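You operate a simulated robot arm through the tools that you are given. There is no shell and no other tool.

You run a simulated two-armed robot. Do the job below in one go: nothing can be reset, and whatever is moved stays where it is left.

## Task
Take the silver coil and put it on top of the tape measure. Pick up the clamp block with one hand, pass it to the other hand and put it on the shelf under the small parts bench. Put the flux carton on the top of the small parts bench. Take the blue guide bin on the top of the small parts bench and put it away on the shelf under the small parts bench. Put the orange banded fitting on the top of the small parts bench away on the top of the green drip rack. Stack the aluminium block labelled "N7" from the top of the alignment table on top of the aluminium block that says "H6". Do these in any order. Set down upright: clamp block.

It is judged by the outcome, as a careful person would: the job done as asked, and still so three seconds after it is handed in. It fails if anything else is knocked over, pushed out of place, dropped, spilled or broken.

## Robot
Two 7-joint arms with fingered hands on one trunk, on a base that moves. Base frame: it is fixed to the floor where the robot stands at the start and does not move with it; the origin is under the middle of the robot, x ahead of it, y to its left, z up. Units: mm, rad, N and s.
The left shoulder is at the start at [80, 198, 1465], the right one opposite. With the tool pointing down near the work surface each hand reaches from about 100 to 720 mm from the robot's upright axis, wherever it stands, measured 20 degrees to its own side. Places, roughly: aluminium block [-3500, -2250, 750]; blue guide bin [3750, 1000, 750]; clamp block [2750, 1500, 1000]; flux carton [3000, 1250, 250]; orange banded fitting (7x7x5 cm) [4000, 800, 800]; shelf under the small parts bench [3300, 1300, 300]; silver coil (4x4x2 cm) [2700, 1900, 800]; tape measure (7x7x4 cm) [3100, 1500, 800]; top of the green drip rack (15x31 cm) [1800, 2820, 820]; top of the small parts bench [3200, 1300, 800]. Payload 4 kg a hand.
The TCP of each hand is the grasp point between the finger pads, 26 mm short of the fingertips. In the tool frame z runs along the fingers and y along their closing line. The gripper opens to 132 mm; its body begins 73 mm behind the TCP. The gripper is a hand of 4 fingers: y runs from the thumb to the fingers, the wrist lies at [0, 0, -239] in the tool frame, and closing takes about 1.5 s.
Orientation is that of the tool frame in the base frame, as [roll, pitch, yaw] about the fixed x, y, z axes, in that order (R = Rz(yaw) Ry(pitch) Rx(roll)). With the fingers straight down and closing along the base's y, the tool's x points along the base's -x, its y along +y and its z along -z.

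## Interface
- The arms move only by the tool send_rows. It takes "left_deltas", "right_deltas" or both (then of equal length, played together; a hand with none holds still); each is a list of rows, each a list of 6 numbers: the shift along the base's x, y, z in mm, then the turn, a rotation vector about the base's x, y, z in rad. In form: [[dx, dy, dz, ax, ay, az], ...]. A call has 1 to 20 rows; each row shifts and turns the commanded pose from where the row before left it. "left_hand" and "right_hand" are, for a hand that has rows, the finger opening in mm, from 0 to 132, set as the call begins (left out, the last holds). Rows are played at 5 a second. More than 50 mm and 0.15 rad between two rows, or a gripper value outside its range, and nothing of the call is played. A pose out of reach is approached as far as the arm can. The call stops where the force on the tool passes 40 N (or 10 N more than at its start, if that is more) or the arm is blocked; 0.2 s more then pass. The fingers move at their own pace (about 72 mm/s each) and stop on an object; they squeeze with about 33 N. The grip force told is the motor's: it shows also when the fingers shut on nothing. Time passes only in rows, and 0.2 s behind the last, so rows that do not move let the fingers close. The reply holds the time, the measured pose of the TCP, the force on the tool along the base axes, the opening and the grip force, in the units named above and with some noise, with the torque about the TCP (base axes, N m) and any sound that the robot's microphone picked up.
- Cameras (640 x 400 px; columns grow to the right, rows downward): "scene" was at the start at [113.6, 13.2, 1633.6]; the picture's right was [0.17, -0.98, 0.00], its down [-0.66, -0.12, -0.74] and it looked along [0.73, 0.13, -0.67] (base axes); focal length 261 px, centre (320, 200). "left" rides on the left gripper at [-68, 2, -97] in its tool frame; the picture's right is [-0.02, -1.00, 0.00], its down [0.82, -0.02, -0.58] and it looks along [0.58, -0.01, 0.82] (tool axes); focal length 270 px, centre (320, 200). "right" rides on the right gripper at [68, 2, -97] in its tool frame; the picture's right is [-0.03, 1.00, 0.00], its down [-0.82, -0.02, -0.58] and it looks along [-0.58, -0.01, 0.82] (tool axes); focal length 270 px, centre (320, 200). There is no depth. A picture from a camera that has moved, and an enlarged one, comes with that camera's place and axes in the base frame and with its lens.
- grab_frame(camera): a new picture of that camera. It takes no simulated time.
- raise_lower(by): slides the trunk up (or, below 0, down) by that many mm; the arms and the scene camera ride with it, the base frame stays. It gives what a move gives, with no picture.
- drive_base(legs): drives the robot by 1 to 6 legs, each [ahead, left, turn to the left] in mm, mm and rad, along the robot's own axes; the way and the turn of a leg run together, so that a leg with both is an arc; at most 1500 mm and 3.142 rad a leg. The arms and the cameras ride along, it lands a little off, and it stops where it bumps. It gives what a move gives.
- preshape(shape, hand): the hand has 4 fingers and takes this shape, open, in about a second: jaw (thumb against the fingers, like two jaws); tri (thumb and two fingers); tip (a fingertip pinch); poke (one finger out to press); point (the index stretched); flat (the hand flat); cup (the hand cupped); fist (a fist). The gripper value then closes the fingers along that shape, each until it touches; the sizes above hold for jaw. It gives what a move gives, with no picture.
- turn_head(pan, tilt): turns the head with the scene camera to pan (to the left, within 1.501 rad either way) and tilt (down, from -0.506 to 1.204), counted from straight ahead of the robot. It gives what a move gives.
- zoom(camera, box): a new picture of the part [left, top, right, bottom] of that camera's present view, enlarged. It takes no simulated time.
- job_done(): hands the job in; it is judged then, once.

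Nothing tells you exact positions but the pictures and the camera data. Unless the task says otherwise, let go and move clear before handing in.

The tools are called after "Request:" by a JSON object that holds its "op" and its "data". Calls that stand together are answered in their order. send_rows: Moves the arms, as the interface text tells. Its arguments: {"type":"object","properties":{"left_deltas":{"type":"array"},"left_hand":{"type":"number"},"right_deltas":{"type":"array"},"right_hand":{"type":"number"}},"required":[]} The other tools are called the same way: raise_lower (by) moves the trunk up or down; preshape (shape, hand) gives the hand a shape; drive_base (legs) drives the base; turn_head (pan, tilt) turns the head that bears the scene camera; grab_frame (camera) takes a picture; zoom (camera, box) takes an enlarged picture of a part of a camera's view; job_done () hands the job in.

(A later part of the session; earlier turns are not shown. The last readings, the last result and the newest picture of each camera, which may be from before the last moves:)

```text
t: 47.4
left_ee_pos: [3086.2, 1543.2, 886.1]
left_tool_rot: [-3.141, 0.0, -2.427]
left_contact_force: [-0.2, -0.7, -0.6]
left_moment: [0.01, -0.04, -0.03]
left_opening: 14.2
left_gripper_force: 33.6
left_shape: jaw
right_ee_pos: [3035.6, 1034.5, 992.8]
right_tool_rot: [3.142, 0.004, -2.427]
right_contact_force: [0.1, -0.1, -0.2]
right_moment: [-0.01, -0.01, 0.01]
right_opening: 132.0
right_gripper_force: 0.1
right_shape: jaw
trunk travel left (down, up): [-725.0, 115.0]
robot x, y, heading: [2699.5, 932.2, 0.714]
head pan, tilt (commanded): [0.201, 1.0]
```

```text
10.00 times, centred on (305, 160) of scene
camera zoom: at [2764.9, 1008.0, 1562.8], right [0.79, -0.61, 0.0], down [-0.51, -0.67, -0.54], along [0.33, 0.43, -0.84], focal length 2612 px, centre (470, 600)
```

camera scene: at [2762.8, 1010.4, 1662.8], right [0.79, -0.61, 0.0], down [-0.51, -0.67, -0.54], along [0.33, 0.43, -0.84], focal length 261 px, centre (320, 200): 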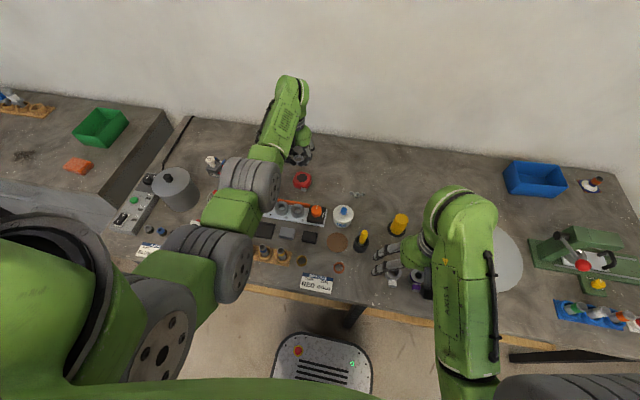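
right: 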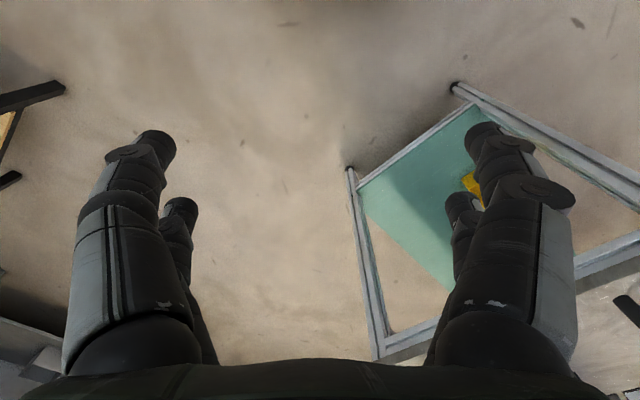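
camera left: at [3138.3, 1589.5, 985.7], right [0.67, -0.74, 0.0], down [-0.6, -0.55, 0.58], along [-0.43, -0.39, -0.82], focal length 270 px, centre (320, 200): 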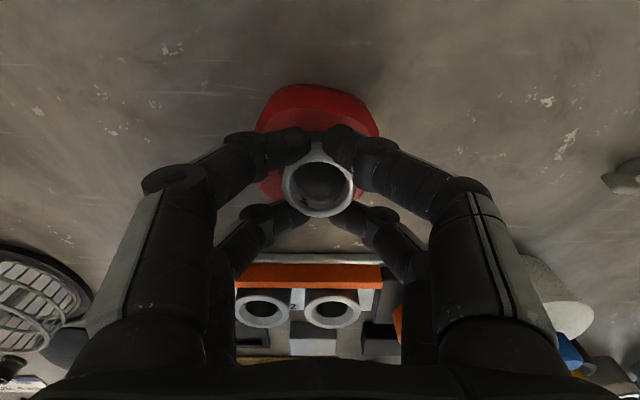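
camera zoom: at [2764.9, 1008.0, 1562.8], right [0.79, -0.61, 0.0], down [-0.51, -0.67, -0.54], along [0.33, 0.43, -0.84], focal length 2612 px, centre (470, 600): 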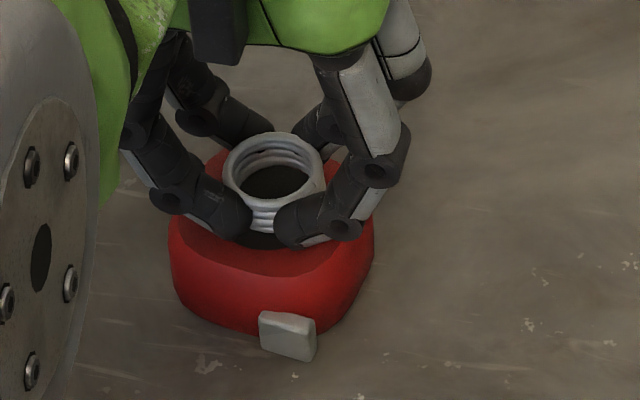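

Request:
{"op": "send_rows", "data": {"left_deltas": [[0, 0, -1, 0, 0, 0], [0, 0, -1, 0, 0, 0], [0, 0, 0, 0, 0, 0]]}}

Request:
{"op": "zoom", "data": {"camera": "scene", "box": [275, 140, 335, 180]}}

```text
t: 48.2
left_ee_pos: [3085.7, 1542.5, 884.2]
left_tool_rot: [3.141, 0.0, -2.427]
left_contact_force: [-0.1, 0.7, -1.1]
left_moment: [0.0, -0.02, 0.04]
left_opening: 14.0
left_gripper_force: 32.5
left_shape: jaw
right_ee_pos: [3035.8, 1033.7, 992.4]
right_tool_rot: [-3.141, 0.002, -2.425]
right_contact_force: [0.5, -0.6, -0.7]
right_moment: [0.01, 0.0, 0.01]
right_opening: 132.2
right_gripper_force: 0.1
right_shape: jaw
trunk travel left (down, up): [-725.0, 115.0]
robot x, y, heading: [2697.8, 934.9, 0.712]
head pan, tilt (commanded): [0.201, 1.0]
```

```text
10.00 times, centred on (305, 160) of scene
camera zoom: at [2764.9, 1008.0, 1562.8], right [0.79, -0.61, 0.0], down [-0.51, -0.67, -0.54], along [0.33, 0.43, -0.84], focal length 2612 px, centre (470, 600)
```

zoom: 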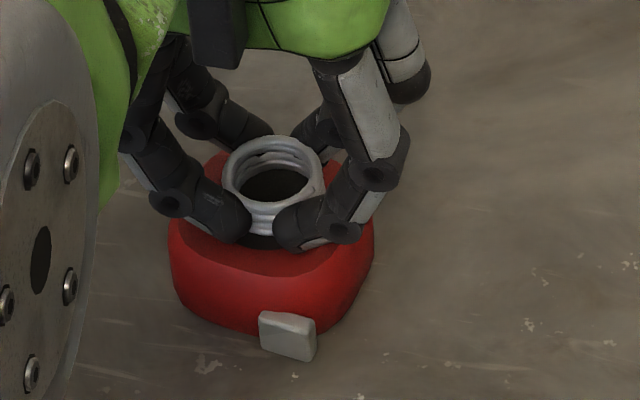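

Request:
{"op": "send_rows", "data": {"left_deltas": [[0, 0, -1, 0, 0, 0], [0, 0, -1, 0, 0, 0], [0, 0, 0, 0, 0, 0]]}}

Request:
{"op": "send_rows", "data": {"left_deltas": [[0, 0, -1, 0, 0, 0], [0, 0, 0, 0, 0, 0]]}}

Request:
{"op": "zoom", "data": {"camera": "scene", "box": [275, 140, 335, 180]}}

```text
t: 49.0
left_ee_pos: [3087.2, 1542.0, 881.8]
left_tool_rot: [3.141, 0.001, -2.429]
left_contact_force: [-0.5, 0.2, -1.0]
left_moment: [0.02, 0.02, 0.0]
left_opening: 13.9
left_gripper_force: 32.9
left_shape: jaw
right_ee_pos: [3035.2, 1033.6, 991.2]
right_tool_rot: [-3.14, 0.001, -2.425]
right_contact_force: [0.3, 1.0, 0.1]
right_moment: [-0.01, 0.02, -0.01]
right_opening: 131.9
right_gripper_force: 0.0
right_shape: jaw
trunk travel left (down, up): [-725.0, 115.0]
robot x, y, heading: [2698.6, 933.8, 0.714]
head pan, tilt (commanded): [0.201, 1.0]
```

```text
t: 49.6
left_ee_pos: [3086.8, 1542.4, 881.1]
left_tool_rot: [3.141, 0.0, -2.425]
left_contact_force: [0.7, 0.2, 0.9]
left_moment: [-0.01, 0.02, -0.02]
left_opening: 14.0
left_gripper_force: 32.8
left_shape: jaw
right_ee_pos: [3036.2, 1033.1, 992.3]
right_tool_rot: [-3.141, 0.005, -2.427]
right_contact_force: [-0.3, -0.5, 0.3]
right_moment: [-0.02, 0.01, 0.02]
right_opening: 131.8
right_gripper_force: 0.0
right_shape: jaw
trunk travel left (down, up): [-725.0, 115.0]
robot x, y, heading: [2696.8, 934.2, 0.716]
head pan, tilt (commanded): [0.201, 1.0]
```

```text
10.00 times, centred on (305, 160) of scene
camera zoom: at [2764.9, 1007.8, 1562.8], right [0.79, -0.61, 0.0], down [-0.51, -0.67, -0.54], along [0.33, 0.43, -0.84], focal length 2612 px, centre (470, 600)
```

zoom: 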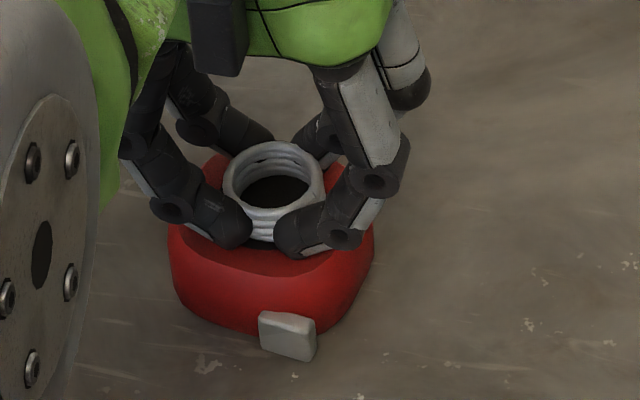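

Request:
{"op": "send_rows", "data": {"left_deltas": [[0, 0, -1, 0, 0, 0], [0, 0, 0, 0, 0, 0]]}}

Request:
{"op": "send_rows", "data": {"left_deltas": [[0, 0, -1, 0, 0, 0], [0, 0, 0, 0, 0, 0]]}}

Request:
{"op": "zoom", "data": {"camera": "scene", "box": [275, 140, 335, 180]}}

```text
t: 50.2
left_ee_pos: [3086.2, 1542.7, 880.8]
left_tool_rot: [3.142, 0.001, -2.425]
left_contact_force: [-0.6, -0.6, 0.8]
left_moment: [0.04, 0.07, 0.0]
left_opening: 14.1
left_gripper_force: 32.5
left_shape: jaw
right_ee_pos: [3035.7, 1033.8, 993.1]
right_tool_rot: [3.141, 0.004, -2.426]
right_contact_force: [-0.3, -0.2, 0.0]
right_moment: [-0.05, 0.0, 0.02]
right_opening: 132.0
right_gripper_force: 0.0
right_shape: jaw
trunk travel left (down, up): [-725.0, 115.0]
robot x, y, heading: [2701.5, 934.0, 0.712]
head pan, tilt (commanded): [0.201, 1.0]
```

```text
t: 50.8
left_ee_pos: [3085.9, 1543.4, 880.7]
left_tool_rot: [3.139, 0.003, -2.427]
left_contact_force: [-1.7, 1.3, 7.6]
left_moment: [0.07, 0.15, -0.02]
left_opening: 14.3
left_gripper_force: 33.3
left_shape: jaw
right_ee_pos: [3035.2, 1033.0, 993.5]
right_tool_rot: [3.141, 0.007, -2.426]
right_contact_force: [0.4, 0.3, 0.4]
right_moment: [-0.01, 0.01, 0.0]
right_opening: 132.1
right_gripper_force: 0.0
right_shape: jaw
trunk travel left (down, up): [-725.0, 115.0]
robot x, y, heading: [2698.8, 937.5, 0.718]
head pan, tilt (commanded): [0.201, 1.0]
```

```text
10.00 times, centred on (305, 160) of scene
camera zoom: at [2763.9, 1006.9, 1563.0], right [0.79, -0.61, 0.0], down [-0.51, -0.67, -0.54], along [0.33, 0.43, -0.84], focal length 2612 px, centre (470, 600)
```

zoom: 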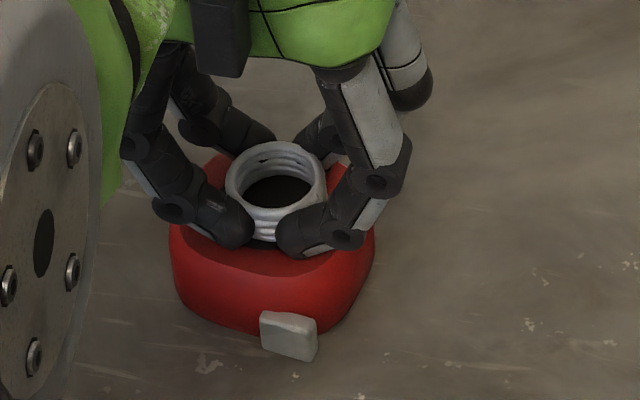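

Contact is felt at 7.6 N, so the coil is on the tape. I'll ease up 1 mm and open.

Request:
{"op": "send_rows", "data": {"left_deltas": [[0, 0, 1, 0, 0, 0]]}}

Request:
{"op": "send_rows", "data": {"left_deltas": [[0, 0, 0.5, 0, 0, 0], [0, 0, 0.5, 0, 0, 0], [0, 0, 0, 0, 0, 0], [0, 0, 0, 0, 0, 0], [0, 0, 0, 0, 0, 0]], "left_hand": 66}}

Request:
{"op": "grab_frame", "data": {"camera": "left"}}

Request:
{"op": "zoom", "data": {"camera": "scene", "box": [275, 140, 335, 180]}}

```text
t: 51.2
left_ee_pos: [3086.6, 1542.6, 879.9]
left_tool_rot: [-3.141, 0.003, -2.427]
left_contact_force: [-0.3, 1.2, 7.7]
left_moment: [0.08, 0.12, -0.01]
left_opening: 14.0
left_gripper_force: 33.0
left_shape: jaw
right_ee_pos: [3036.6, 1032.7, 992.3]
right_tool_rot: [3.14, 0.003, -2.426]
right_contact_force: [-0.9, 0.0, 0.6]
right_moment: [0.01, -0.01, 0.0]
right_opening: 131.9
right_gripper_force: 0.0
right_shape: jaw
trunk travel left (down, up): [-725.0, 115.0]
robot x, y, heading: [2700.8, 936.0, 0.716]
head pan, tilt (commanded): [0.201, 1.0]
```

```text
t: 52.4
left_ee_pos: [3086.6, 1541.6, 881.3]
left_tool_rot: [3.14, 0.0, -2.427]
left_contact_force: [2.1, -1.3, 9.4]
left_moment: [0.13, 0.29, 0.0]
left_opening: 63.8
left_gripper_force: 0.1
left_shape: jaw
right_ee_pos: [3035.3, 1031.1, 993.2]
right_tool_rot: [3.138, 0.005, -2.426]
right_contact_force: [0.5, 0.5, -0.1]
right_moment: [-0.02, -0.05, -0.01]
right_opening: 131.8
right_gripper_force: 0.1
right_shape: jaw
trunk travel left (down, up): [-725.0, 115.0]
robot x, y, heading: [2699.0, 934.1, 0.715]
head pan, tilt (commanded): [0.201, 1.0]
```

```text
taken
camera left: at [3138.2, 1588.2, 978.9], right [0.67, -0.74, 0.0], down [-0.6, -0.55, 0.58], along [-0.43, -0.39, -0.82], focal length 270 px, centre (320, 200)
```

left: 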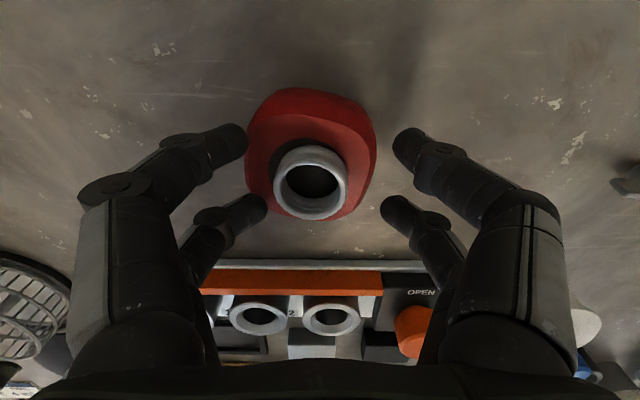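

```text
10.00 times, centred on (305, 160) of scene
camera zoom: at [2764.4, 1005.8, 1563.0], right [0.79, -0.61, 0.0], down [-0.51, -0.67, -0.54], along [0.33, 0.43, -0.84], focal length 2612 px, centre (470, 600)
```

zoom: 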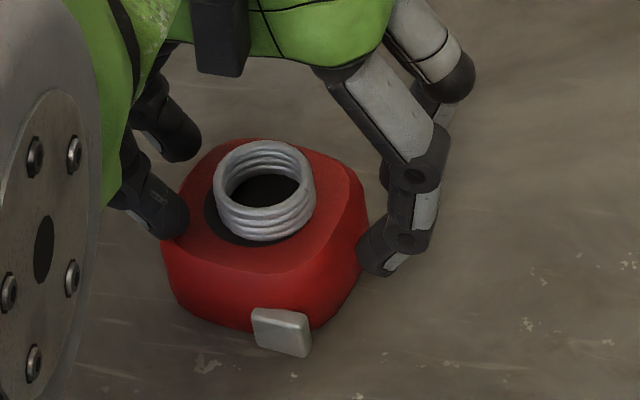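

The coil rests on the tape measure. I'll lift straight up and away.

Request:
{"op": "send_rows", "data": {"left_deltas": [[0, 0, 10, 0, 0, 0], [0, 0, 30, 0, 0, 0], [0, 0, 40, 0, 0, 0], [0, 0, 40, 0, 0, 0]]}}

Request:
{"op": "zoom", "data": {"camera": "scene", "box": [260, 130, 360, 220]}}

```text
t: 53.4
left_ee_pos: [3086.7, 1542.9, 999.7]
left_tool_rot: [3.141, 0.001, -2.425]
left_contact_force: [0.1, -0.9, 0.3]
left_moment: [-0.02, -0.01, 0.0]
left_opening: 65.5
left_gripper_force: 0.0
left_shape: jaw
right_ee_pos: [3035.5, 1033.2, 992.7]
right_tool_rot: [-3.14, 0.005, -2.426]
right_contact_force: [-0.7, -0.7, -0.9]
right_moment: [0.02, -0.03, -0.02]
right_opening: 131.8
right_gripper_force: 0.1
right_shape: jaw
trunk travel left (down, up): [-725.0, 115.0]
robot x, y, heading: [2697.8, 931.5, 0.715]
head pan, tilt (commanded): [0.201, 1.0]
```

```text
4.44 times, centred on (310, 175) of scene
camera zoom: at [2764.6, 1007.9, 1562.8], right [0.79, -0.61, 0.0], down [-0.51, -0.67, -0.54], along [0.33, 0.43, -0.84], focal length 1161 px, centre (364, 311)
```

zoom: 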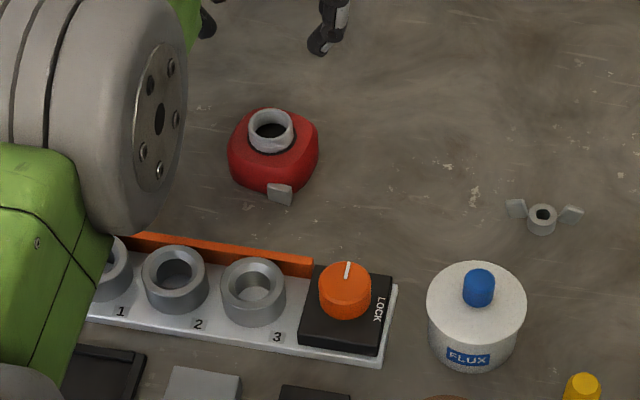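

The coil is on the tape. Next I want to inspect the shelf under the bench, since removing the flux carton first makes room, so I'll back off, retract the left hand and lower the trunk for a look.

Request:
{"op": "drive_base", "data": {"legs": [[-330, 0, 0]]}}

Request:
{"op": "send_rows", "data": {"left_deltas": [[-34, -30, 2, 0, 0, 0], [-34, -30, 2, 0, 0, 0], [-34, -30, 2, 0, 0, 0], [-34, -30, 2, 0, 0, 0], [-34, -30, 2, 0, 0, 0], [-34, -30, 2, 0, 0, 0], [-34, -30, 2, 0, 0, 0]]}}

Request:
{"op": "turn_head", "data": {"pan": 0.0, "tilt": 0.5}}

Request:
{"op": "raise_lower", "data": {"by": -600}}

Request:
{"op": "grab_frame", "data": {"camera": "scene"}}

```text
t: 55.6
left_ee_pos: [2834.6, 1327.1, 997.6]
left_tool_rot: [3.142, -0.003, -2.421]
left_contact_force: [-0.1, -0.6, -0.1]
left_moment: [-0.06, 0.04, 0.01]
left_opening: 65.7
left_gripper_force: 0.1
left_shape: jaw
right_ee_pos: [2785.9, 817.5, 991.8]
right_tool_rot: [3.141, 0.002, -2.421]
right_contact_force: [-0.5, 0.3, -0.1]
right_moment: [-0.03, 0.01, -0.02]
right_opening: 131.8
right_gripper_force: 0.0
right_shape: jaw
trunk travel left (down, up): [-725.0, 115.0]
robot x, y, heading: [2450.0, 715.4, 0.718]
head pan, tilt (commanded): [0.201, 1.0]
```

```text
t: 57.2
left_ee_pos: [2596.6, 1118.2, 989.9]
left_tool_rot: [3.141, 0.007, -2.425]
left_contact_force: [-0.2, 0.4, -1.0]
left_moment: [0.04, -0.01, -0.02]
left_opening: 65.4
left_gripper_force: 0.0
left_shape: jaw
left hand out of reach, approached as far as the arm can: row 6, 7
right_ee_pos: [2782.6, 814.1, 992.9]
right_tool_rot: [3.142, 0.006, -2.42]
right_contact_force: [0.1, 0.2, 0.3]
right_moment: [-0.02, 0.02, -0.01]
right_opening: 132.0
right_gripper_force: 0.0
right_shape: jaw
trunk travel left (down, up): [-725.0, 115.0]
robot x, y, heading: [2444.5, 712.0, 0.722]
head pan, tilt (commanded): [0.201, 1.0]
```

```text
t: 58.1
left_ee_pos: [2598.7, 1122.4, 988.6]
left_tool_rot: [-3.141, 0.003, -2.422]
left_contact_force: [-1.0, 0.4, 0.2]
left_moment: [-0.02, -0.01, -0.03]
left_opening: 65.4
left_gripper_force: 0.1
left_shape: jaw
right_ee_pos: [2785.1, 815.6, 993.0]
right_tool_rot: [-3.141, 0.004, -2.421]
right_contact_force: [0.7, -0.2, 0.9]
right_moment: [0.01, -0.01, -0.01]
right_opening: 131.8
right_gripper_force: 0.1
right_shape: jaw
trunk travel left (down, up): [-725.0, 115.0]
robot x, y, heading: [2449.1, 714.2, 0.716]
head pan, tilt (commanded): [0.0, 0.499]
```

```text
refused: -600 is not a number from -400 to 400
```

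```text
taken
camera scene: at [2540.0, 793.9, 1603.8], right [0.66, -0.75, 0.0], down [-0.36, -0.32, -0.88], along [0.66, 0.58, -0.48], focal length 261 px, centre (320, 200)
```

scene: 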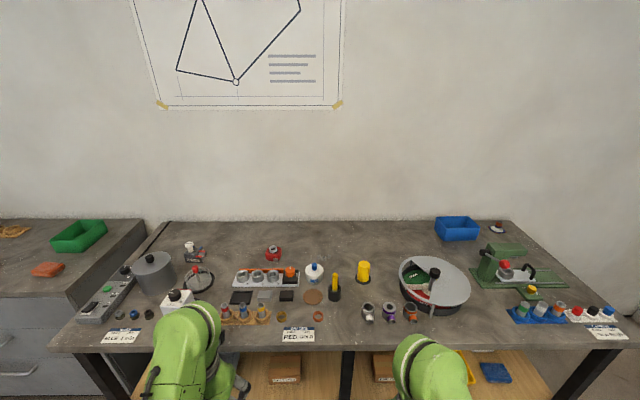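

I'll lower the trunk in two steps to look into the shelf.

Request:
{"op": "raise_lower", "data": {"by": -350}}

Request:
{"op": "raise_lower", "data": {"by": -250}}

Request:
{"op": "turn_head", "data": {"pan": 0.0, "tilt": 0.45}}

Request:
{"op": "grab_frame", "data": {"camera": "scene"}}

```text
t: 61.5
left_ee_pos: [2598.5, 1122.0, 639.3]
left_tool_rot: [-3.14, 0.005, -2.422]
left_contact_force: [0.4, -1.1, 0.7]
left_moment: [0.0, 0.04, 0.02]
left_opening: 65.6
left_gripper_force: 0.0
left_shape: jaw
right_ee_pos: [2785.7, 814.8, 642.8]
right_tool_rot: [3.14, 0.004, -2.419]
right_contact_force: [0.5, 0.6, -0.6]
right_moment: [-0.02, -0.01, 0.02]
right_opening: 131.9
right_gripper_force: 0.1
right_shape: jaw
trunk travel left (down, up): [-375.0, 465.0]
robot x, y, heading: [2449.1, 715.5, 0.721]
head pan, tilt (commanded): [0.0, 0.499]
```

```text
t: 64.1
left_ee_pos: [2596.9, 1120.7, 388.3]
left_tool_rot: [-3.141, 0.005, -2.423]
left_contact_force: [0.1, -0.8, -0.2]
left_moment: [0.03, -0.01, -0.02]
left_opening: 65.3
left_gripper_force: 0.1
left_shape: jaw
right_ee_pos: [2785.0, 815.6, 393.0]
right_tool_rot: [-3.141, 0.003, -2.421]
right_contact_force: [0.5, -0.5, 0.4]
right_moment: [0.0, -0.02, 0.0]
right_opening: 131.9
right_gripper_force: 0.1
right_shape: jaw
trunk travel left (down, up): [-125.0, 715.0]
robot x, y, heading: [2448.1, 713.8, 0.718]
head pan, tilt (commanded): [0.0, 0.499]
```

```text
t: 64.8
left_ee_pos: [2598.1, 1120.9, 388.2]
left_tool_rot: [-3.142, 0.005, -2.423]
left_contact_force: [0.9, -0.1, 0.2]
left_moment: [-0.05, -0.02, 0.0]
left_opening: 65.6
left_gripper_force: 0.1
left_shape: jaw
right_ee_pos: [2783.9, 815.6, 392.9]
right_tool_rot: [-3.141, 0.001, -2.42]
right_contact_force: [-0.2, 0.0, 0.2]
right_moment: [-0.02, 0.01, -0.01]
right_opening: 132.2
right_gripper_force: 0.0
right_shape: jaw
trunk travel left (down, up): [-125.0, 715.0]
robot x, y, heading: [2449.3, 716.2, 0.719]
head pan, tilt (commanded): [0.0, 0.45]
```

```text
taken
camera scene: at [2540.2, 793.9, 1008.4], right [0.66, -0.75, 0.0], down [-0.33, -0.29, -0.9], along [0.68, 0.59, -0.44], focal length 261 px, centre (320, 200)
```

scene: 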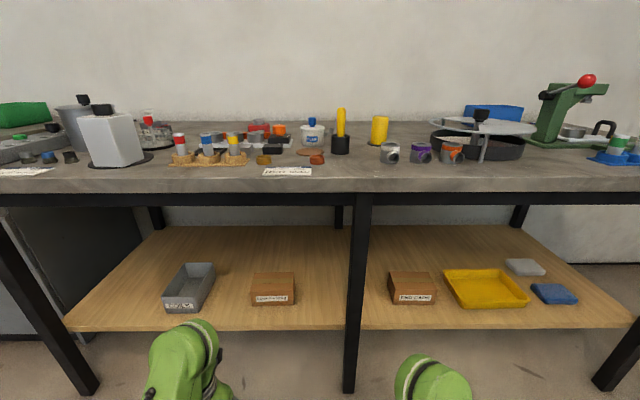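

Request:
{"op": "zoom", "data": {"camera": "scene", "box": [150, 250, 310, 330]}}

Request:
{"op": "zoom", "data": {"camera": "scene", "box": [370, 250, 590, 330]}}

Request:
{"op": "zoom", "data": {"camera": "scene", "box": [60, 90, 200, 190]}}

```text
4.00 times, centred on (230, 290) of scene
camera zoom: at [2540.2, 793.9, 1008.4], right [0.66, -0.75, 0.0], down [-0.33, -0.29, -0.9], along [0.68, 0.59, -0.44], focal length 1045 px, centre (680, -160)
```

zoom: 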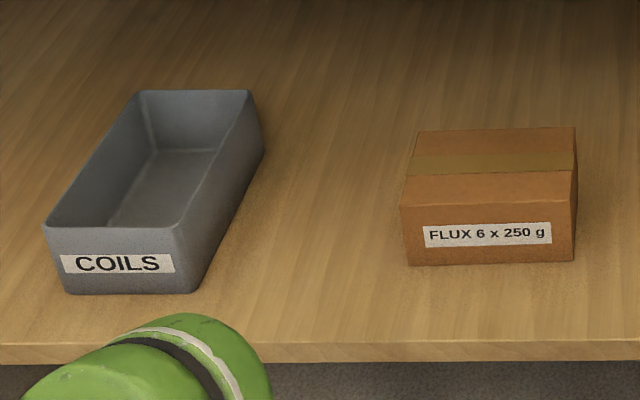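

```text
2.91 times, centred on (480, 290) of scene
camera zoom: at [2540.2, 793.9, 1008.4], right [0.66, -0.75, 0.0], down [-0.33, -0.29, -0.9], along [0.68, 0.59, -0.44], focal length 760 px, centre (-146, -62)
```

zoom: 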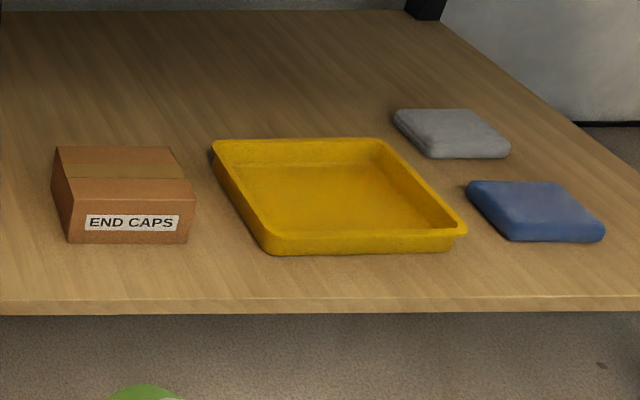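

```text
4.00 times, centred on (130, 140) of scene
camera zoom: at [2540.2, 793.9, 1008.4], right [0.66, -0.75, 0.0], down [-0.33, -0.29, -0.9], along [0.68, 0.59, -0.44], focal length 1045 px, centre (1080, 440)
```

zoom: 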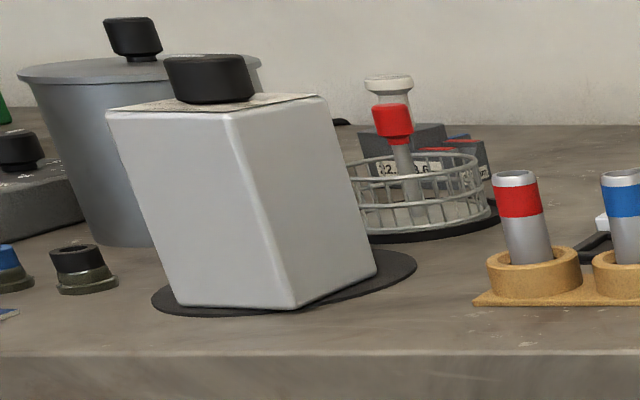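

The left carton reads "FLUX 6 x 250 g", so that is the one to move up. I'll check the right wrist camera, which looks forward, to measure the shelf height.

Request:
{"op": "grab_frame", "data": {"camera": "right"}}

Request:
{"op": "raise_lower", "data": {"by": -120}}

Request:
{"op": "grab_frame", "data": {"camera": "scene"}}

Request:
{"op": "zoom", "data": {"camera": "scene", "box": [150, 210, 310, 310]}}

```text
taken
camera right: at [2731.8, 772.6, 489.9], right [-0.64, 0.77, 0.0], down [0.63, 0.52, 0.58], along [0.45, 0.37, -0.81], focal length 270 px, centre (320, 200)
```

right: 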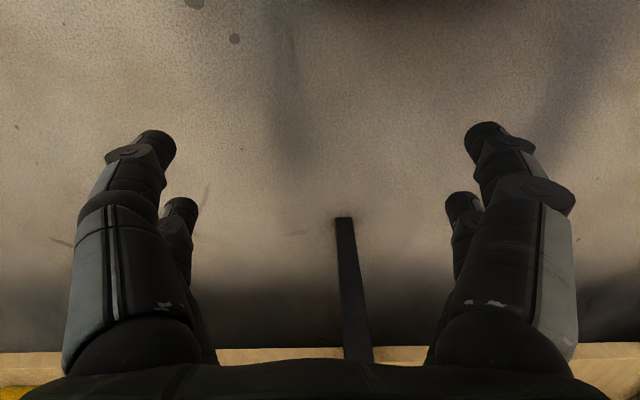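

```text
t: 66.3
left_ee_pos: [2599.0, 1122.4, 269.0]
left_tool_rot: [-3.141, 0.005, -2.422]
left_contact_force: [0.3, 0.5, -0.4]
left_moment: [0.03, 0.03, -0.03]
left_opening: 65.5
left_gripper_force: 0.2
left_shape: jaw
right_ee_pos: [2784.4, 814.7, 272.3]
right_tool_rot: [-3.14, 0.004, -2.421]
right_contact_force: [0.3, -0.4, -0.4]
right_moment: [0.0, -0.03, 0.01]
right_opening: 131.9
right_gripper_force: 0.0
right_shape: jaw
trunk travel left (down, up): [-5.0, 835.0]
robot x, y, heading: [2444.1, 715.0, 0.718]
head pan, tilt (commanded): [0.0, 0.45]
```

```text
taken
camera scene: at [2540.1, 793.9, 888.5], right [0.66, -0.75, 0.0], down [-0.33, -0.29, -0.9], along [0.68, 0.59, -0.44], focal length 261 px, centre (320, 200)
```

scene: 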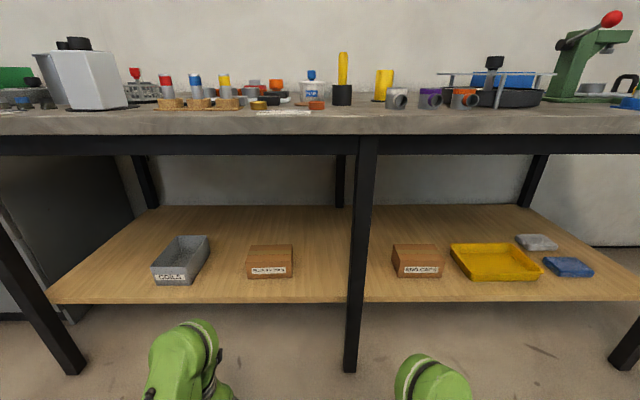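

```text
4.00 times, centred on (230, 260) of scene
camera zoom: at [2540.1, 793.9, 888.5], right [0.66, -0.75, 0.0], down [-0.33, -0.29, -0.9], along [0.68, 0.59, -0.44], focal length 1045 px, centre (680, -40)
```

zoom: 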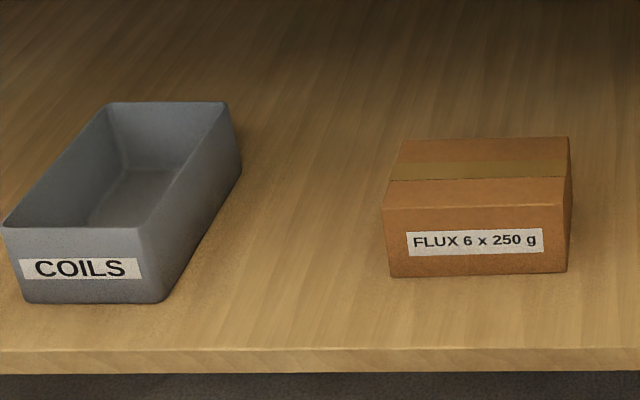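

The shelf is at z≈303 with its front edge near w≈2990 (bench-forward axis), and the flux carton is about 140×87×67 mm centred near [2945,1366]. I'll turn the left hand so it closes front to back and open it fully, holding above carton height.

Request:
{"op": "send_rows", "data": {"left_deltas": [[0, 0, 12.8, 0, 0, -0.1376], [0, 0, 12.8, 0, 0, -0.1376], [0, 0, 12.8, 0, 0, -0.1376], [0, 0, 12.8, 0, 0, -0.1376], [0, 0, 12.8, 0, 0, -0.1376], [0, 0, 12.8, 0, 0, -0.1376], [0, 0, 12.8, 0, 0, -0.1376], [0, 0, 12.8, 0, 0, -0.1376], [0, 0, 12.8, 0, 0, -0.1376], [0, 0, 12.8, 0, 0, -0.1376], [0, 0, 12.8, 0, 0, -0.1376], [0, 0, 0, 0, 0, 0]], "left_hand": 132}}

Request:
{"op": "grab_frame", "data": {"camera": "left"}}

Request:
{"op": "grab_frame", "data": {"camera": "scene"}}

```text
t: 68.4
left_ee_pos: [2672.9, 970.3, 167.3]
left_tool_rot: [3.099, 0.014, 2.568]
left_contact_force: [13.3, 22.7, -3.0]
left_moment: [0.26, -0.15, -0.1]
left_opening: 130.9
left_gripper_force: 0.1
left_shape: jaw
left hand out of reach, approached as far as the arm can: row 1, 2, 3, 4, 5, 6, 7, 8, 9, 10
right_ee_pos: [2784.3, 815.7, 271.9]
right_tool_rot: [-3.141, 0.003, -2.421]
right_contact_force: [0.1, -0.7, -0.2]
right_moment: [0.0, -0.04, 0.01]
right_opening: 131.6
right_gripper_force: 0.0
right_shape: jaw
trunk travel left (down, up): [-5.0, 835.0]
robot x, y, heading: [2445.9, 714.9, 0.716]
head pan, tilt (commanded): [0.0, 0.45]
stopped in row 10 (left hand): the force on the tool passed its limit at 58 N (the readings are from after the stop); the commanded pose is now the measured one
```

```text
taken
camera left: at [2728.3, 932.3, 265.2], right [-0.52, -0.85, -0.04], down [-0.72, 0.41, 0.57], along [-0.46, 0.33, -0.82], focal length 270 px, centre (320, 200)
```

left: 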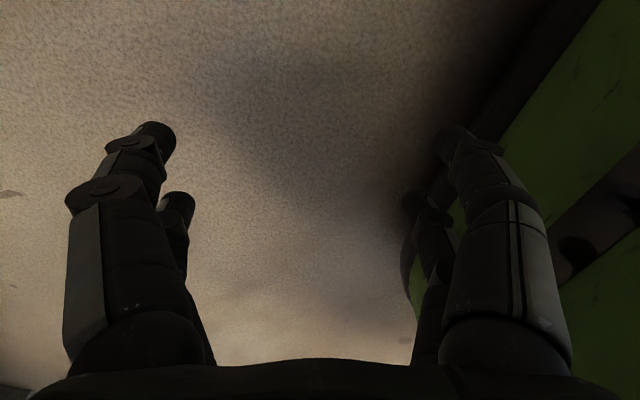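

```text
taken
camera scene: at [2540.4, 794.2, 888.1], right [0.66, -0.75, 0.0], down [-0.33, -0.29, -0.9], along [0.68, 0.59, -0.44], focal length 261 px, centre (320, 200)
```

scene: 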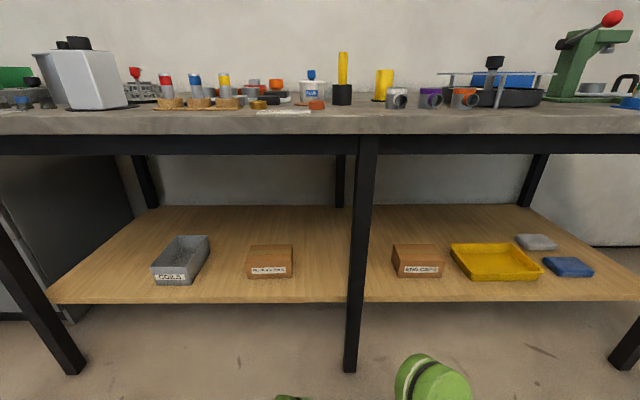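

The low, close pose was out of reach for the left arm and the hand brushed my own base. I'll move it forward away from the base, then left, and then bring it up.

Request:
{"op": "send_rows", "data": {"left_deltas": [[22, 19, 0, 0, 0, 0], [30, 26, 0, 0, 0, 0], [30, 26, 5, 0, 0, 0], [20, 18, 10, 0, 0, 0], [-20, 23, 20, 0, 0, 0], [-20, 23, 20, 0, 0, 0], [-20, 23, 20, 0, 0, 0], [-20, 23, 20, 0, 0, 0], [-20, 23, 20, 0, 0, 0]]}}

Request:
{"op": "grab_frame", "data": {"camera": "left"}}

Request:
{"op": "grab_frame", "data": {"camera": "scene"}}

```text
t: 70.4
left_ee_pos: [2787.3, 1044.4, 149.7]
left_tool_rot: [3.108, 0.012, 2.571]
left_contact_force: [-0.3, -0.6, 0.2]
left_moment: [0.03, -0.01, -0.02]
left_opening: 131.8
left_gripper_force: 0.0
left_shape: jaw
left hand out of reach, approached as far as the arm can: row 1, 2, 3, 4, 5, 6, 7, 8, 9
right_ee_pos: [2783.4, 814.9, 272.4]
right_tool_rot: [-3.14, 0.002, -2.42]
right_contact_force: [0.7, 0.1, 0.6]
right_moment: [-0.03, -0.01, 0.02]
right_opening: 131.9
right_gripper_force: 0.1
right_shape: jaw
trunk travel left (down, up): [-5.0, 835.0]
robot x, y, heading: [2448.4, 714.9, 0.715]
head pan, tilt (commanded): [0.0, 0.45]
```

```text
taken
camera left: at [2844.3, 1006.2, 247.7], right [-0.52, -0.85, -0.03], down [-0.71, 0.41, 0.57], along [-0.47, 0.32, -0.82], focal length 270 px, centre (320, 200)
```

left: 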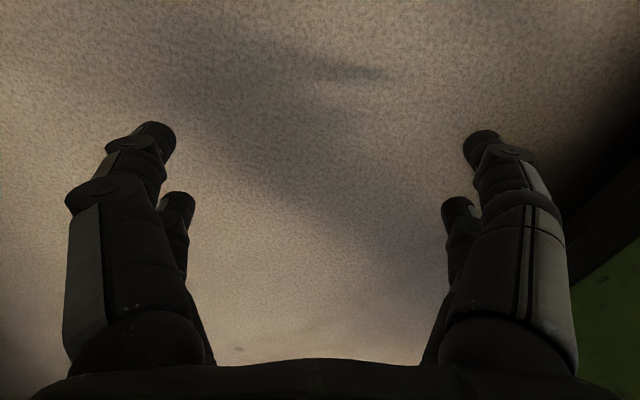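

```text
taken
camera scene: at [2540.2, 793.9, 888.4], right [0.66, -0.75, 0.0], down [-0.33, -0.29, -0.9], along [0.68, 0.59, -0.44], focal length 261 px, centre (320, 200)
```

scene: 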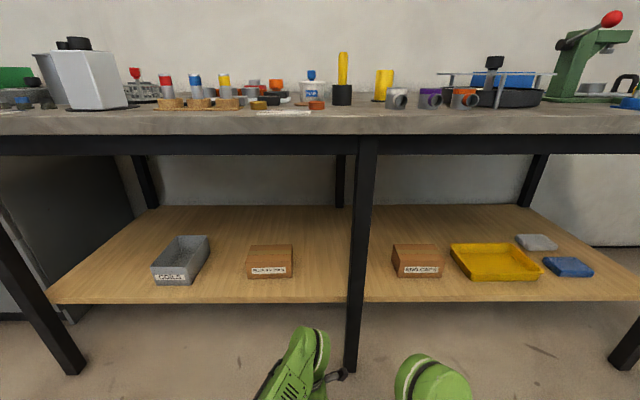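

The arm isn't following at this hand yaw, so I've probably turned it the wrong way against a wrist limit. I'll turn it back and watch where it goes.

Request:
{"op": "send_rows", "data": {"left_deltas": [[0, 0, 0, 0, 0, 0.13], [0, 0, 0, 0, 0, 0.13], [0, 0, 0, 0, 0, 0.13], [0, 0, 0, 0, 0, 0.13], [0, 0, 0, 0, 0, 0.13]]}}

```text
t: 71.6
left_ee_pos: [2787.5, 1045.5, 148.9]
left_tool_rot: [3.109, 0.013, -3.06]
left_contact_force: [-0.8, -0.5, 0.6]
left_moment: [-0.01, 0.0, 0.05]
left_opening: 131.9
left_gripper_force: 0.1
left_shape: jaw
right_ee_pos: [2784.8, 814.5, 273.0]
right_tool_rot: [3.14, 0.003, -2.422]
right_contact_force: [-0.3, 0.4, -0.9]
right_moment: [-0.04, 0.0, -0.02]
right_opening: 131.8
right_gripper_force: 0.0
right_shape: jaw
trunk travel left (down, up): [-5.0, 835.0]
robot x, y, heading: [2445.1, 716.0, 0.718]
head pan, tilt (commanded): [0.0, 0.45]
```

Request:
{"op": "send_rows", "data": {"left_deltas": [[0, 0, 0, 0, 0, 0.128], [0, 0, 0, 0, 0, 0.128], [0, 0, 0, 0, 0, 0.128], [0, 0, 0, 0, 0, 0.128], [0, 0, 0, 0, 0, 0.128], [-10, 11, 5, 0, 0, 0], [-10, 11, 5, 0, 0, 0], [-10, 11, 5, 0, 0, 0], [-10, 11, 5, 0, 0, 0]]}}

Request:
{"op": "grab_frame", "data": {"camera": "scene"}}

```text
t: 73.6
left_ee_pos: [2748.5, 1091.4, 168.8]
left_tool_rot: [3.109, 0.011, -2.424]
left_contact_force: [0.5, -1.1, -0.5]
left_moment: [-0.01, -0.02, -0.01]
left_opening: 131.8
left_gripper_force: 0.0
left_shape: jaw
right_ee_pos: [2784.7, 815.2, 271.3]
right_tool_rot: [-3.141, 0.002, -2.422]
right_contact_force: [-0.5, -0.2, 0.1]
right_moment: [-0.03, 0.0, 0.01]
right_opening: 132.2
right_gripper_force: 0.1
right_shape: jaw
trunk travel left (down, up): [-5.0, 835.0]
robot x, y, heading: [2447.7, 712.4, 0.718]
head pan, tilt (commanded): [0.0, 0.45]
```

```text
taken
camera scene: at [2540.2, 793.9, 888.4], right [0.66, -0.75, 0.0], down [-0.33, -0.29, -0.9], along [0.68, 0.59, -0.44], focal length 261 px, centre (320, 200)
```

scene: 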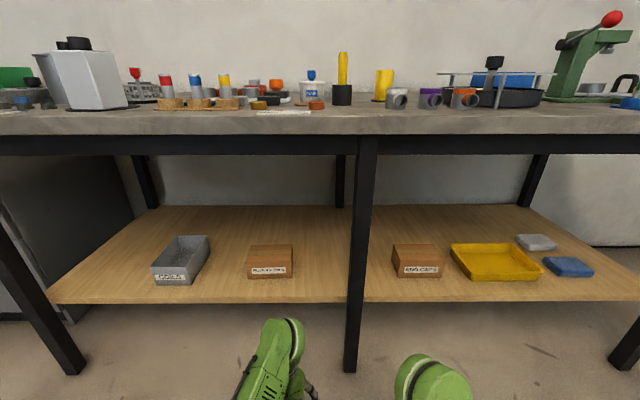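

The arm follows again. I'll bring the left hand straight ahead of its shoulder, raise it to about z=410 and straighten it, keeping enough distance from the shoulder before turning.

Request:
{"op": "send_rows", "data": {"left_deltas": [[-12.7, 14.4, 40, -0.0052, -0.0021, 0], [-12.7, 14.4, 40, -0.0052, -0.0021, 0], [-12.7, 14.4, 40, -0.0052, -0.0021, 0], [-12.7, 14.4, 40, -0.0052, -0.0021, 0], [-12.7, 14.4, 40, -0.0052, -0.0021, 0], [-12.7, 14.4, 40, -0.0052, -0.0021, 0], [0, 0, 0, 0, 0, -0.1], [0, 0, 0, 0, 0, -0.1], [0, 0, 0, 0, 0, 0]]}}

```text
t: 75.6
left_ee_pos: [2719.5, 1211.6, 347.4]
left_tool_rot: [3.142, 0.003, -2.625]
left_contact_force: [0.4, -0.4, -0.1]
left_moment: [-0.03, -0.03, -0.02]
left_opening: 131.6
left_gripper_force: 0.1
left_shape: jaw
left hand out of reach, approached as far as the arm can: row 4, 5, 6, 8
right_ee_pos: [2784.1, 815.6, 272.0]
right_tool_rot: [-3.141, 0.005, -2.422]
right_contact_force: [0.4, -0.6, -1.1]
right_moment: [0.0, -0.01, 0.06]
right_opening: 131.7
right_gripper_force: 0.0
right_shape: jaw
trunk travel left (down, up): [-5.0, 835.0]
robot x, y, heading: [2448.4, 713.1, 0.721]
head pan, tilt (commanded): [0.0, 0.45]
```

The tool-down pose is limited when the wrist is close to shoulder height. I'll extend further forward (still in front of the carton) and then try turning the hand.

Request:
{"op": "send_rows", "data": {"left_deltas": [[26, 23, 0, 0, 0, 0], [26, 23, 0, 0, 0, 0], [0, 0, 0, 0, 0, -0.131], [0, 0, 0, 0, 0, -0.131], [0, 0, 0, 0, 0, -0.131], [0, 0, 0, 0, 0, -0.131], [0, 0, 0, 0, 0, -0.131], [0, 0, 0, 0, 0, -0.131], [0, 0, 0, 0, 0, -0.131], [0, 0, 0, 0, 0, -0.131], [0, 0, 0, 0, 0, -0.131], [0, 0, 0, 0, 0, -0.131], [0, 0, 20, 0, 0, 0], [0, 0, 20, 0, 0, 0], [0, 0, 20, 0, 0, 0], [0, 0, 0, 0, 0, 0]]}}

Request:
{"op": "grab_frame", "data": {"camera": "scene"}}

Request:
{"op": "grab_frame", "data": {"camera": "left"}}

```text
t: 77.3
left_ee_pos: [2848.4, 1206.1, 248.7]
left_tool_rot: [-3.125, -0.008, 2.956]
left_contact_force: [-17.3, -26.5, 3.6]
left_moment: [0.99, -0.65, 0.01]
left_opening: 131.9
left_gripper_force: 0.1
left_shape: jaw
left hand out of reach, approached as far as the arm can: row 5, 6, 7, 8
right_ee_pos: [2782.4, 816.0, 272.6]
right_tool_rot: [3.139, 0.005, -2.42]
right_contact_force: [0.2, 0.1, -0.4]
right_moment: [-0.03, -0.02, 0.0]
right_opening: 131.8
right_gripper_force: 0.1
right_shape: jaw
trunk travel left (down, up): [-5.0, 835.0]
robot x, y, heading: [2444.3, 714.6, 0.721]
head pan, tilt (commanded): [0.0, 0.45]
stopped in row 8 (left hand): the force on the tool passed its limit at 69 N (the readings are from after the stop); the commanded pose is now the measured one
```

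```text
taken
camera scene: at [2538.1, 792.1, 888.6], right [0.66, -0.75, 0.0], down [-0.33, -0.29, -0.9], along [0.68, 0.6, -0.43], focal length 261 px, centre (320, 200)
```

scene: 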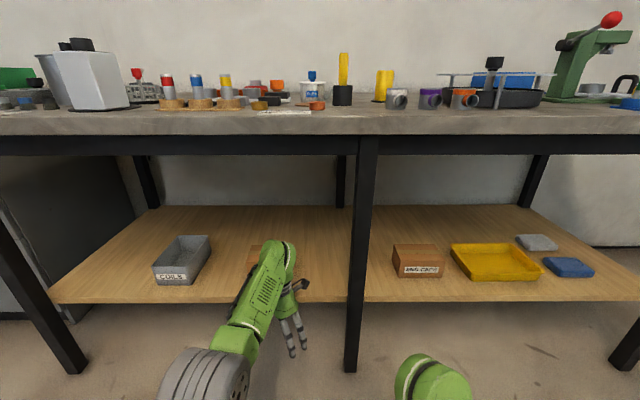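

```text
taken
camera left: at [2919.2, 1197.4, 345.8], right [-0.16, -0.99, 0.02], down [-0.8, 0.14, 0.58], along [-0.58, 0.08, -0.81], focal length 270 px, centre (320, 200)
```

left: 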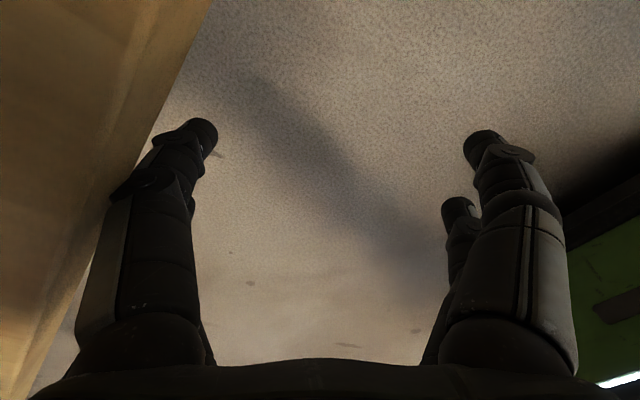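

A fingertip met the shelf's front edge as the pose drifted; nothing on the shelf moved. I'll pull back, restore the yaw, raise the trunk about 150 mm so the wrist is well below the shoulder, and turn the other way.

Request:
{"op": "send_rows", "data": {"left_deltas": [[-30, -26, 0, 0, 0, 0], [-30, -26, 0, 0, 0, 0], [0, 0, 0, 0, 0, 0.13], [0, 0, 0, 0, 0, 0.13], [0, 0, 0, 0, 0, 0.13], [0, 0, 0, 0, 0, 0.13], [0, 0, 0, 0, 0, 0.13], [0, 0, 0, 0, 0, 0.13], [0, 0, 0, 0, 0, 0.125], [0, 0, 0, 0, 0, 0]]}}

Request:
{"op": "raise_lower", "data": {"by": 170}}

Request:
{"op": "grab_frame", "data": {"camera": "scene"}}

```text
t: 79.5
left_ee_pos: [2792.2, 1158.1, 247.8]
left_tool_rot: [-3.131, -0.008, -2.421]
left_contact_force: [0.2, 0.4, 1.2]
left_moment: [0.03, -0.03, 0.03]
left_opening: 131.9
left_gripper_force: 0.0
left_shape: jaw
left hand out of reach, approached as far as the arm can: row 1
right_ee_pos: [2783.0, 815.6, 272.8]
right_tool_rot: [3.141, 0.003, -2.418]
right_contact_force: [0.2, 0.4, 0.3]
right_moment: [0.0, -0.02, 0.0]
right_opening: 131.5
right_gripper_force: 0.0
right_shape: jaw
trunk travel left (down, up): [-5.0, 835.0]
robot x, y, heading: [2446.5, 714.8, 0.725]
head pan, tilt (commanded): [0.0, 0.45]
```

```text
t: 81.5
left_ee_pos: [2792.3, 1157.0, 418.6]
left_tool_rot: [-3.134, -0.008, -2.422]
left_contact_force: [0.2, -0.9, -0.4]
left_moment: [0.04, 0.0, 0.02]
left_opening: 132.0
left_gripper_force: 0.1
left_shape: jaw
right_ee_pos: [2783.1, 816.3, 441.1]
right_tool_rot: [-3.14, 0.002, -2.418]
right_contact_force: [-0.4, -0.6, 0.1]
right_moment: [-0.01, 0.0, 0.0]
right_opening: 131.8
right_gripper_force: 0.1
right_shape: jaw
trunk travel left (down, up): [-175.0, 665.0]
robot x, y, heading: [2448.2, 714.6, 0.723]
head pan, tilt (commanded): [0.0, 0.45]
```

```text
taken
camera scene: at [2539.3, 793.8, 1058.3], right [0.66, -0.75, 0.0], down [-0.33, -0.29, -0.9], along [0.68, 0.6, -0.44], focal length 261 px, centre (320, 200)
```

scene: 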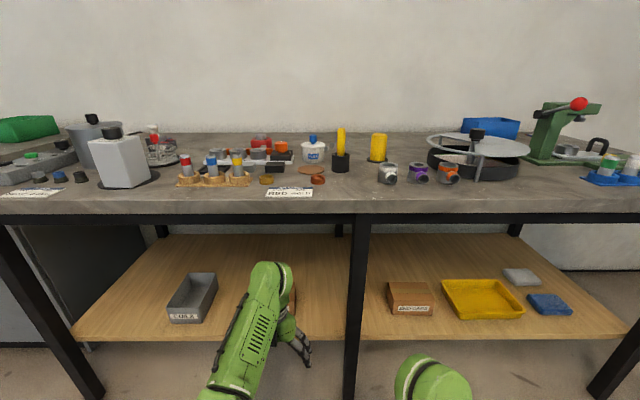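

Now I'll turn the left hand the other way (+1.63 rad) in free space at this better height.

Request:
{"op": "send_rows", "data": {"left_deltas": [[0, 0, 0, 0, 0, 0.1356], [0, 0, 0, 0, 0, 0.1356], [0, 0, 0, 0, 0, 0.1356], [0, 0, 0, 0, 0, 0.1356], [0, 0, 0, 0, 0, 0.1356], [0, 0, 0, 0, 0, 0.1356], [0, 0, 0, 0, 0, 0.1356], [0, 0, 0, 0, 0, 0.1356], [0, 0, 0, 0, 0, 0.1356], [0, 0, 0, 0, 0, 0.1356], [0, 0, 0, 0, 0, 0.1356], [0, 0, 0, 0, 0, 0.1356]]}}

Request:
{"op": "grab_frame", "data": {"camera": "scene"}}

Request:
{"op": "grab_frame", "data": {"camera": "left"}}

```text
t: 84.1
left_ee_pos: [2791.6, 1157.6, 418.0]
left_tool_rot: [-3.133, -0.007, -0.793]
left_contact_force: [0.0, 0.9, 0.0]
left_moment: [0.01, 0.01, 0.0]
left_opening: 132.2
left_gripper_force: 0.0
left_shape: jaw
right_ee_pos: [2784.0, 815.8, 442.8]
right_tool_rot: [3.141, 0.003, -2.418]
right_contact_force: [0.5, -0.1, 0.1]
right_moment: [0.0, -0.02, -0.01]
right_opening: 132.0
right_gripper_force: 0.1
right_shape: jaw
trunk travel left (down, up): [-175.0, 665.0]
robot x, y, heading: [2445.7, 718.2, 0.723]
head pan, tilt (commanded): [0.0, 0.45]
```

```text
taken
camera scene: at [2539.3, 793.8, 1058.4], right [0.66, -0.75, 0.0], down [-0.33, -0.29, -0.9], along [0.68, 0.6, -0.44], focal length 261 px, centre (320, 200)
```

scene: 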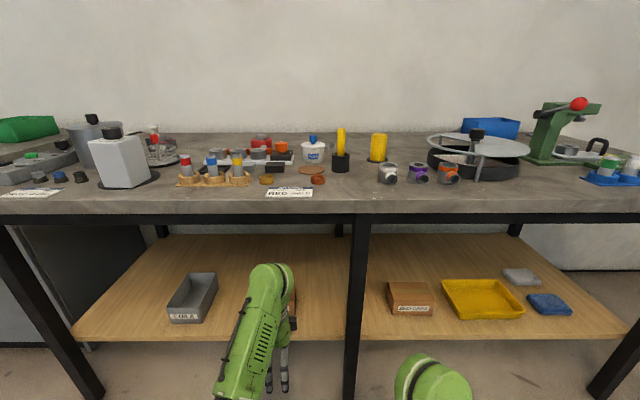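

```text
taken
camera left: at [2742.5, 1204.7, 514.5], right [0.69, 0.72, 0.01], down [0.58, -0.57, 0.58], along [0.42, -0.4, -0.81], focal length 270 px, centre (320, 200)
```

left: 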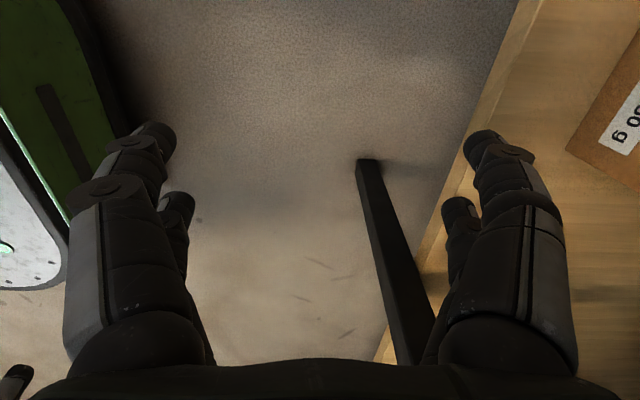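

The turn worked this way. With the fingers closing front to back, I can slide the open hand in low between the carton and the centre leg, then sideways around the carton. I'll lower to z≈352, shift right, and drive forward.

Request:
{"op": "send_rows", "data": {"left_deltas": [[14.7, -17, -16, 0, 0, 0], [14.7, -17, -16, 0, 0, 0], [14.7, -17, -16, 0, 0, 0], [14.7, -17, -18, 0, 0, 0], [0, 0, 0, 0, 0, 0]]}}

Request:
{"op": "drive_base", "data": {"legs": [[170, 0, 0]]}}

Request:
{"op": "grab_frame", "data": {"camera": "left"}}

Request:
{"op": "grab_frame", "data": {"camera": "scene"}}

```text
t: 85.3
left_ee_pos: [2850.5, 1088.9, 350.2]
left_tool_rot: [-3.132, -0.008, -0.795]
left_contact_force: [0.6, 0.1, -0.4]
left_moment: [-0.02, -0.01, -0.01]
left_opening: 131.5
left_gripper_force: 0.0
left_shape: jaw
right_ee_pos: [2783.3, 816.3, 442.5]
right_tool_rot: [-3.141, 0.003, -2.42]
right_contact_force: [0.2, 0.5, 0.3]
right_moment: [0.01, 0.02, 0.02]
right_opening: 132.1
right_gripper_force: 0.1
right_shape: jaw
trunk travel left (down, up): [-175.0, 665.0]
robot x, y, heading: [2447.4, 712.4, 0.725]
head pan, tilt (commanded): [0.0, 0.45]
```

```text
t: 86.7
left_ee_pos: [2975.2, 1202.6, 349.9]
left_tool_rot: [-3.133, -0.006, -0.794]
left_contact_force: [0.0, -0.1, 0.5]
left_moment: [-0.02, -0.04, -0.02]
left_opening: 132.1
left_gripper_force: 0.1
left_shape: jaw
right_ee_pos: [2909.4, 929.3, 442.4]
right_tool_rot: [3.141, 0.003, -2.418]
right_contact_force: [-0.7, 0.5, 0.9]
right_moment: [0.0, 0.02, -0.03]
right_opening: 131.8
right_gripper_force: 0.0
right_shape: jaw
trunk travel left (down, up): [-175.0, 665.0]
robot x, y, heading: [2576.3, 827.6, 0.725]
head pan, tilt (commanded): [0.0, 0.45]
```

```text
taken
camera left: at [2926.6, 1250.5, 447.0], right [0.69, 0.72, 0.01], down [0.58, -0.57, 0.58], along [0.42, -0.4, -0.81], focal length 270 px, centre (320, 200)
```

left: 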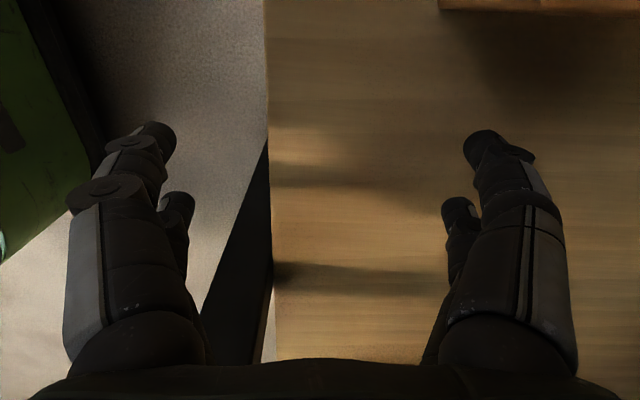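

```text
taken
camera scene: at [2666.5, 906.6, 1058.2], right [0.66, -0.75, 0.0], down [-0.33, -0.29, -0.9], along [0.67, 0.6, -0.44], focal length 261 px, centre (320, 200)
```

scene: 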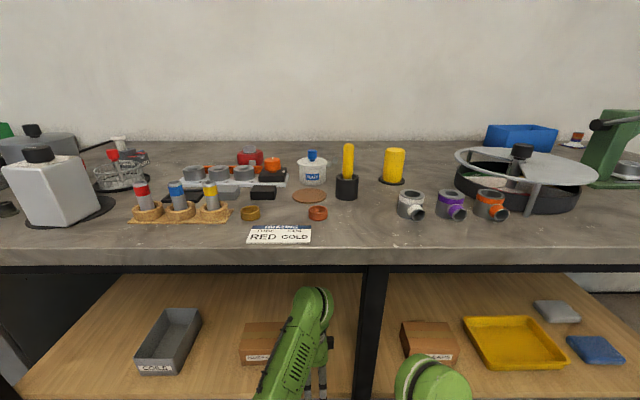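

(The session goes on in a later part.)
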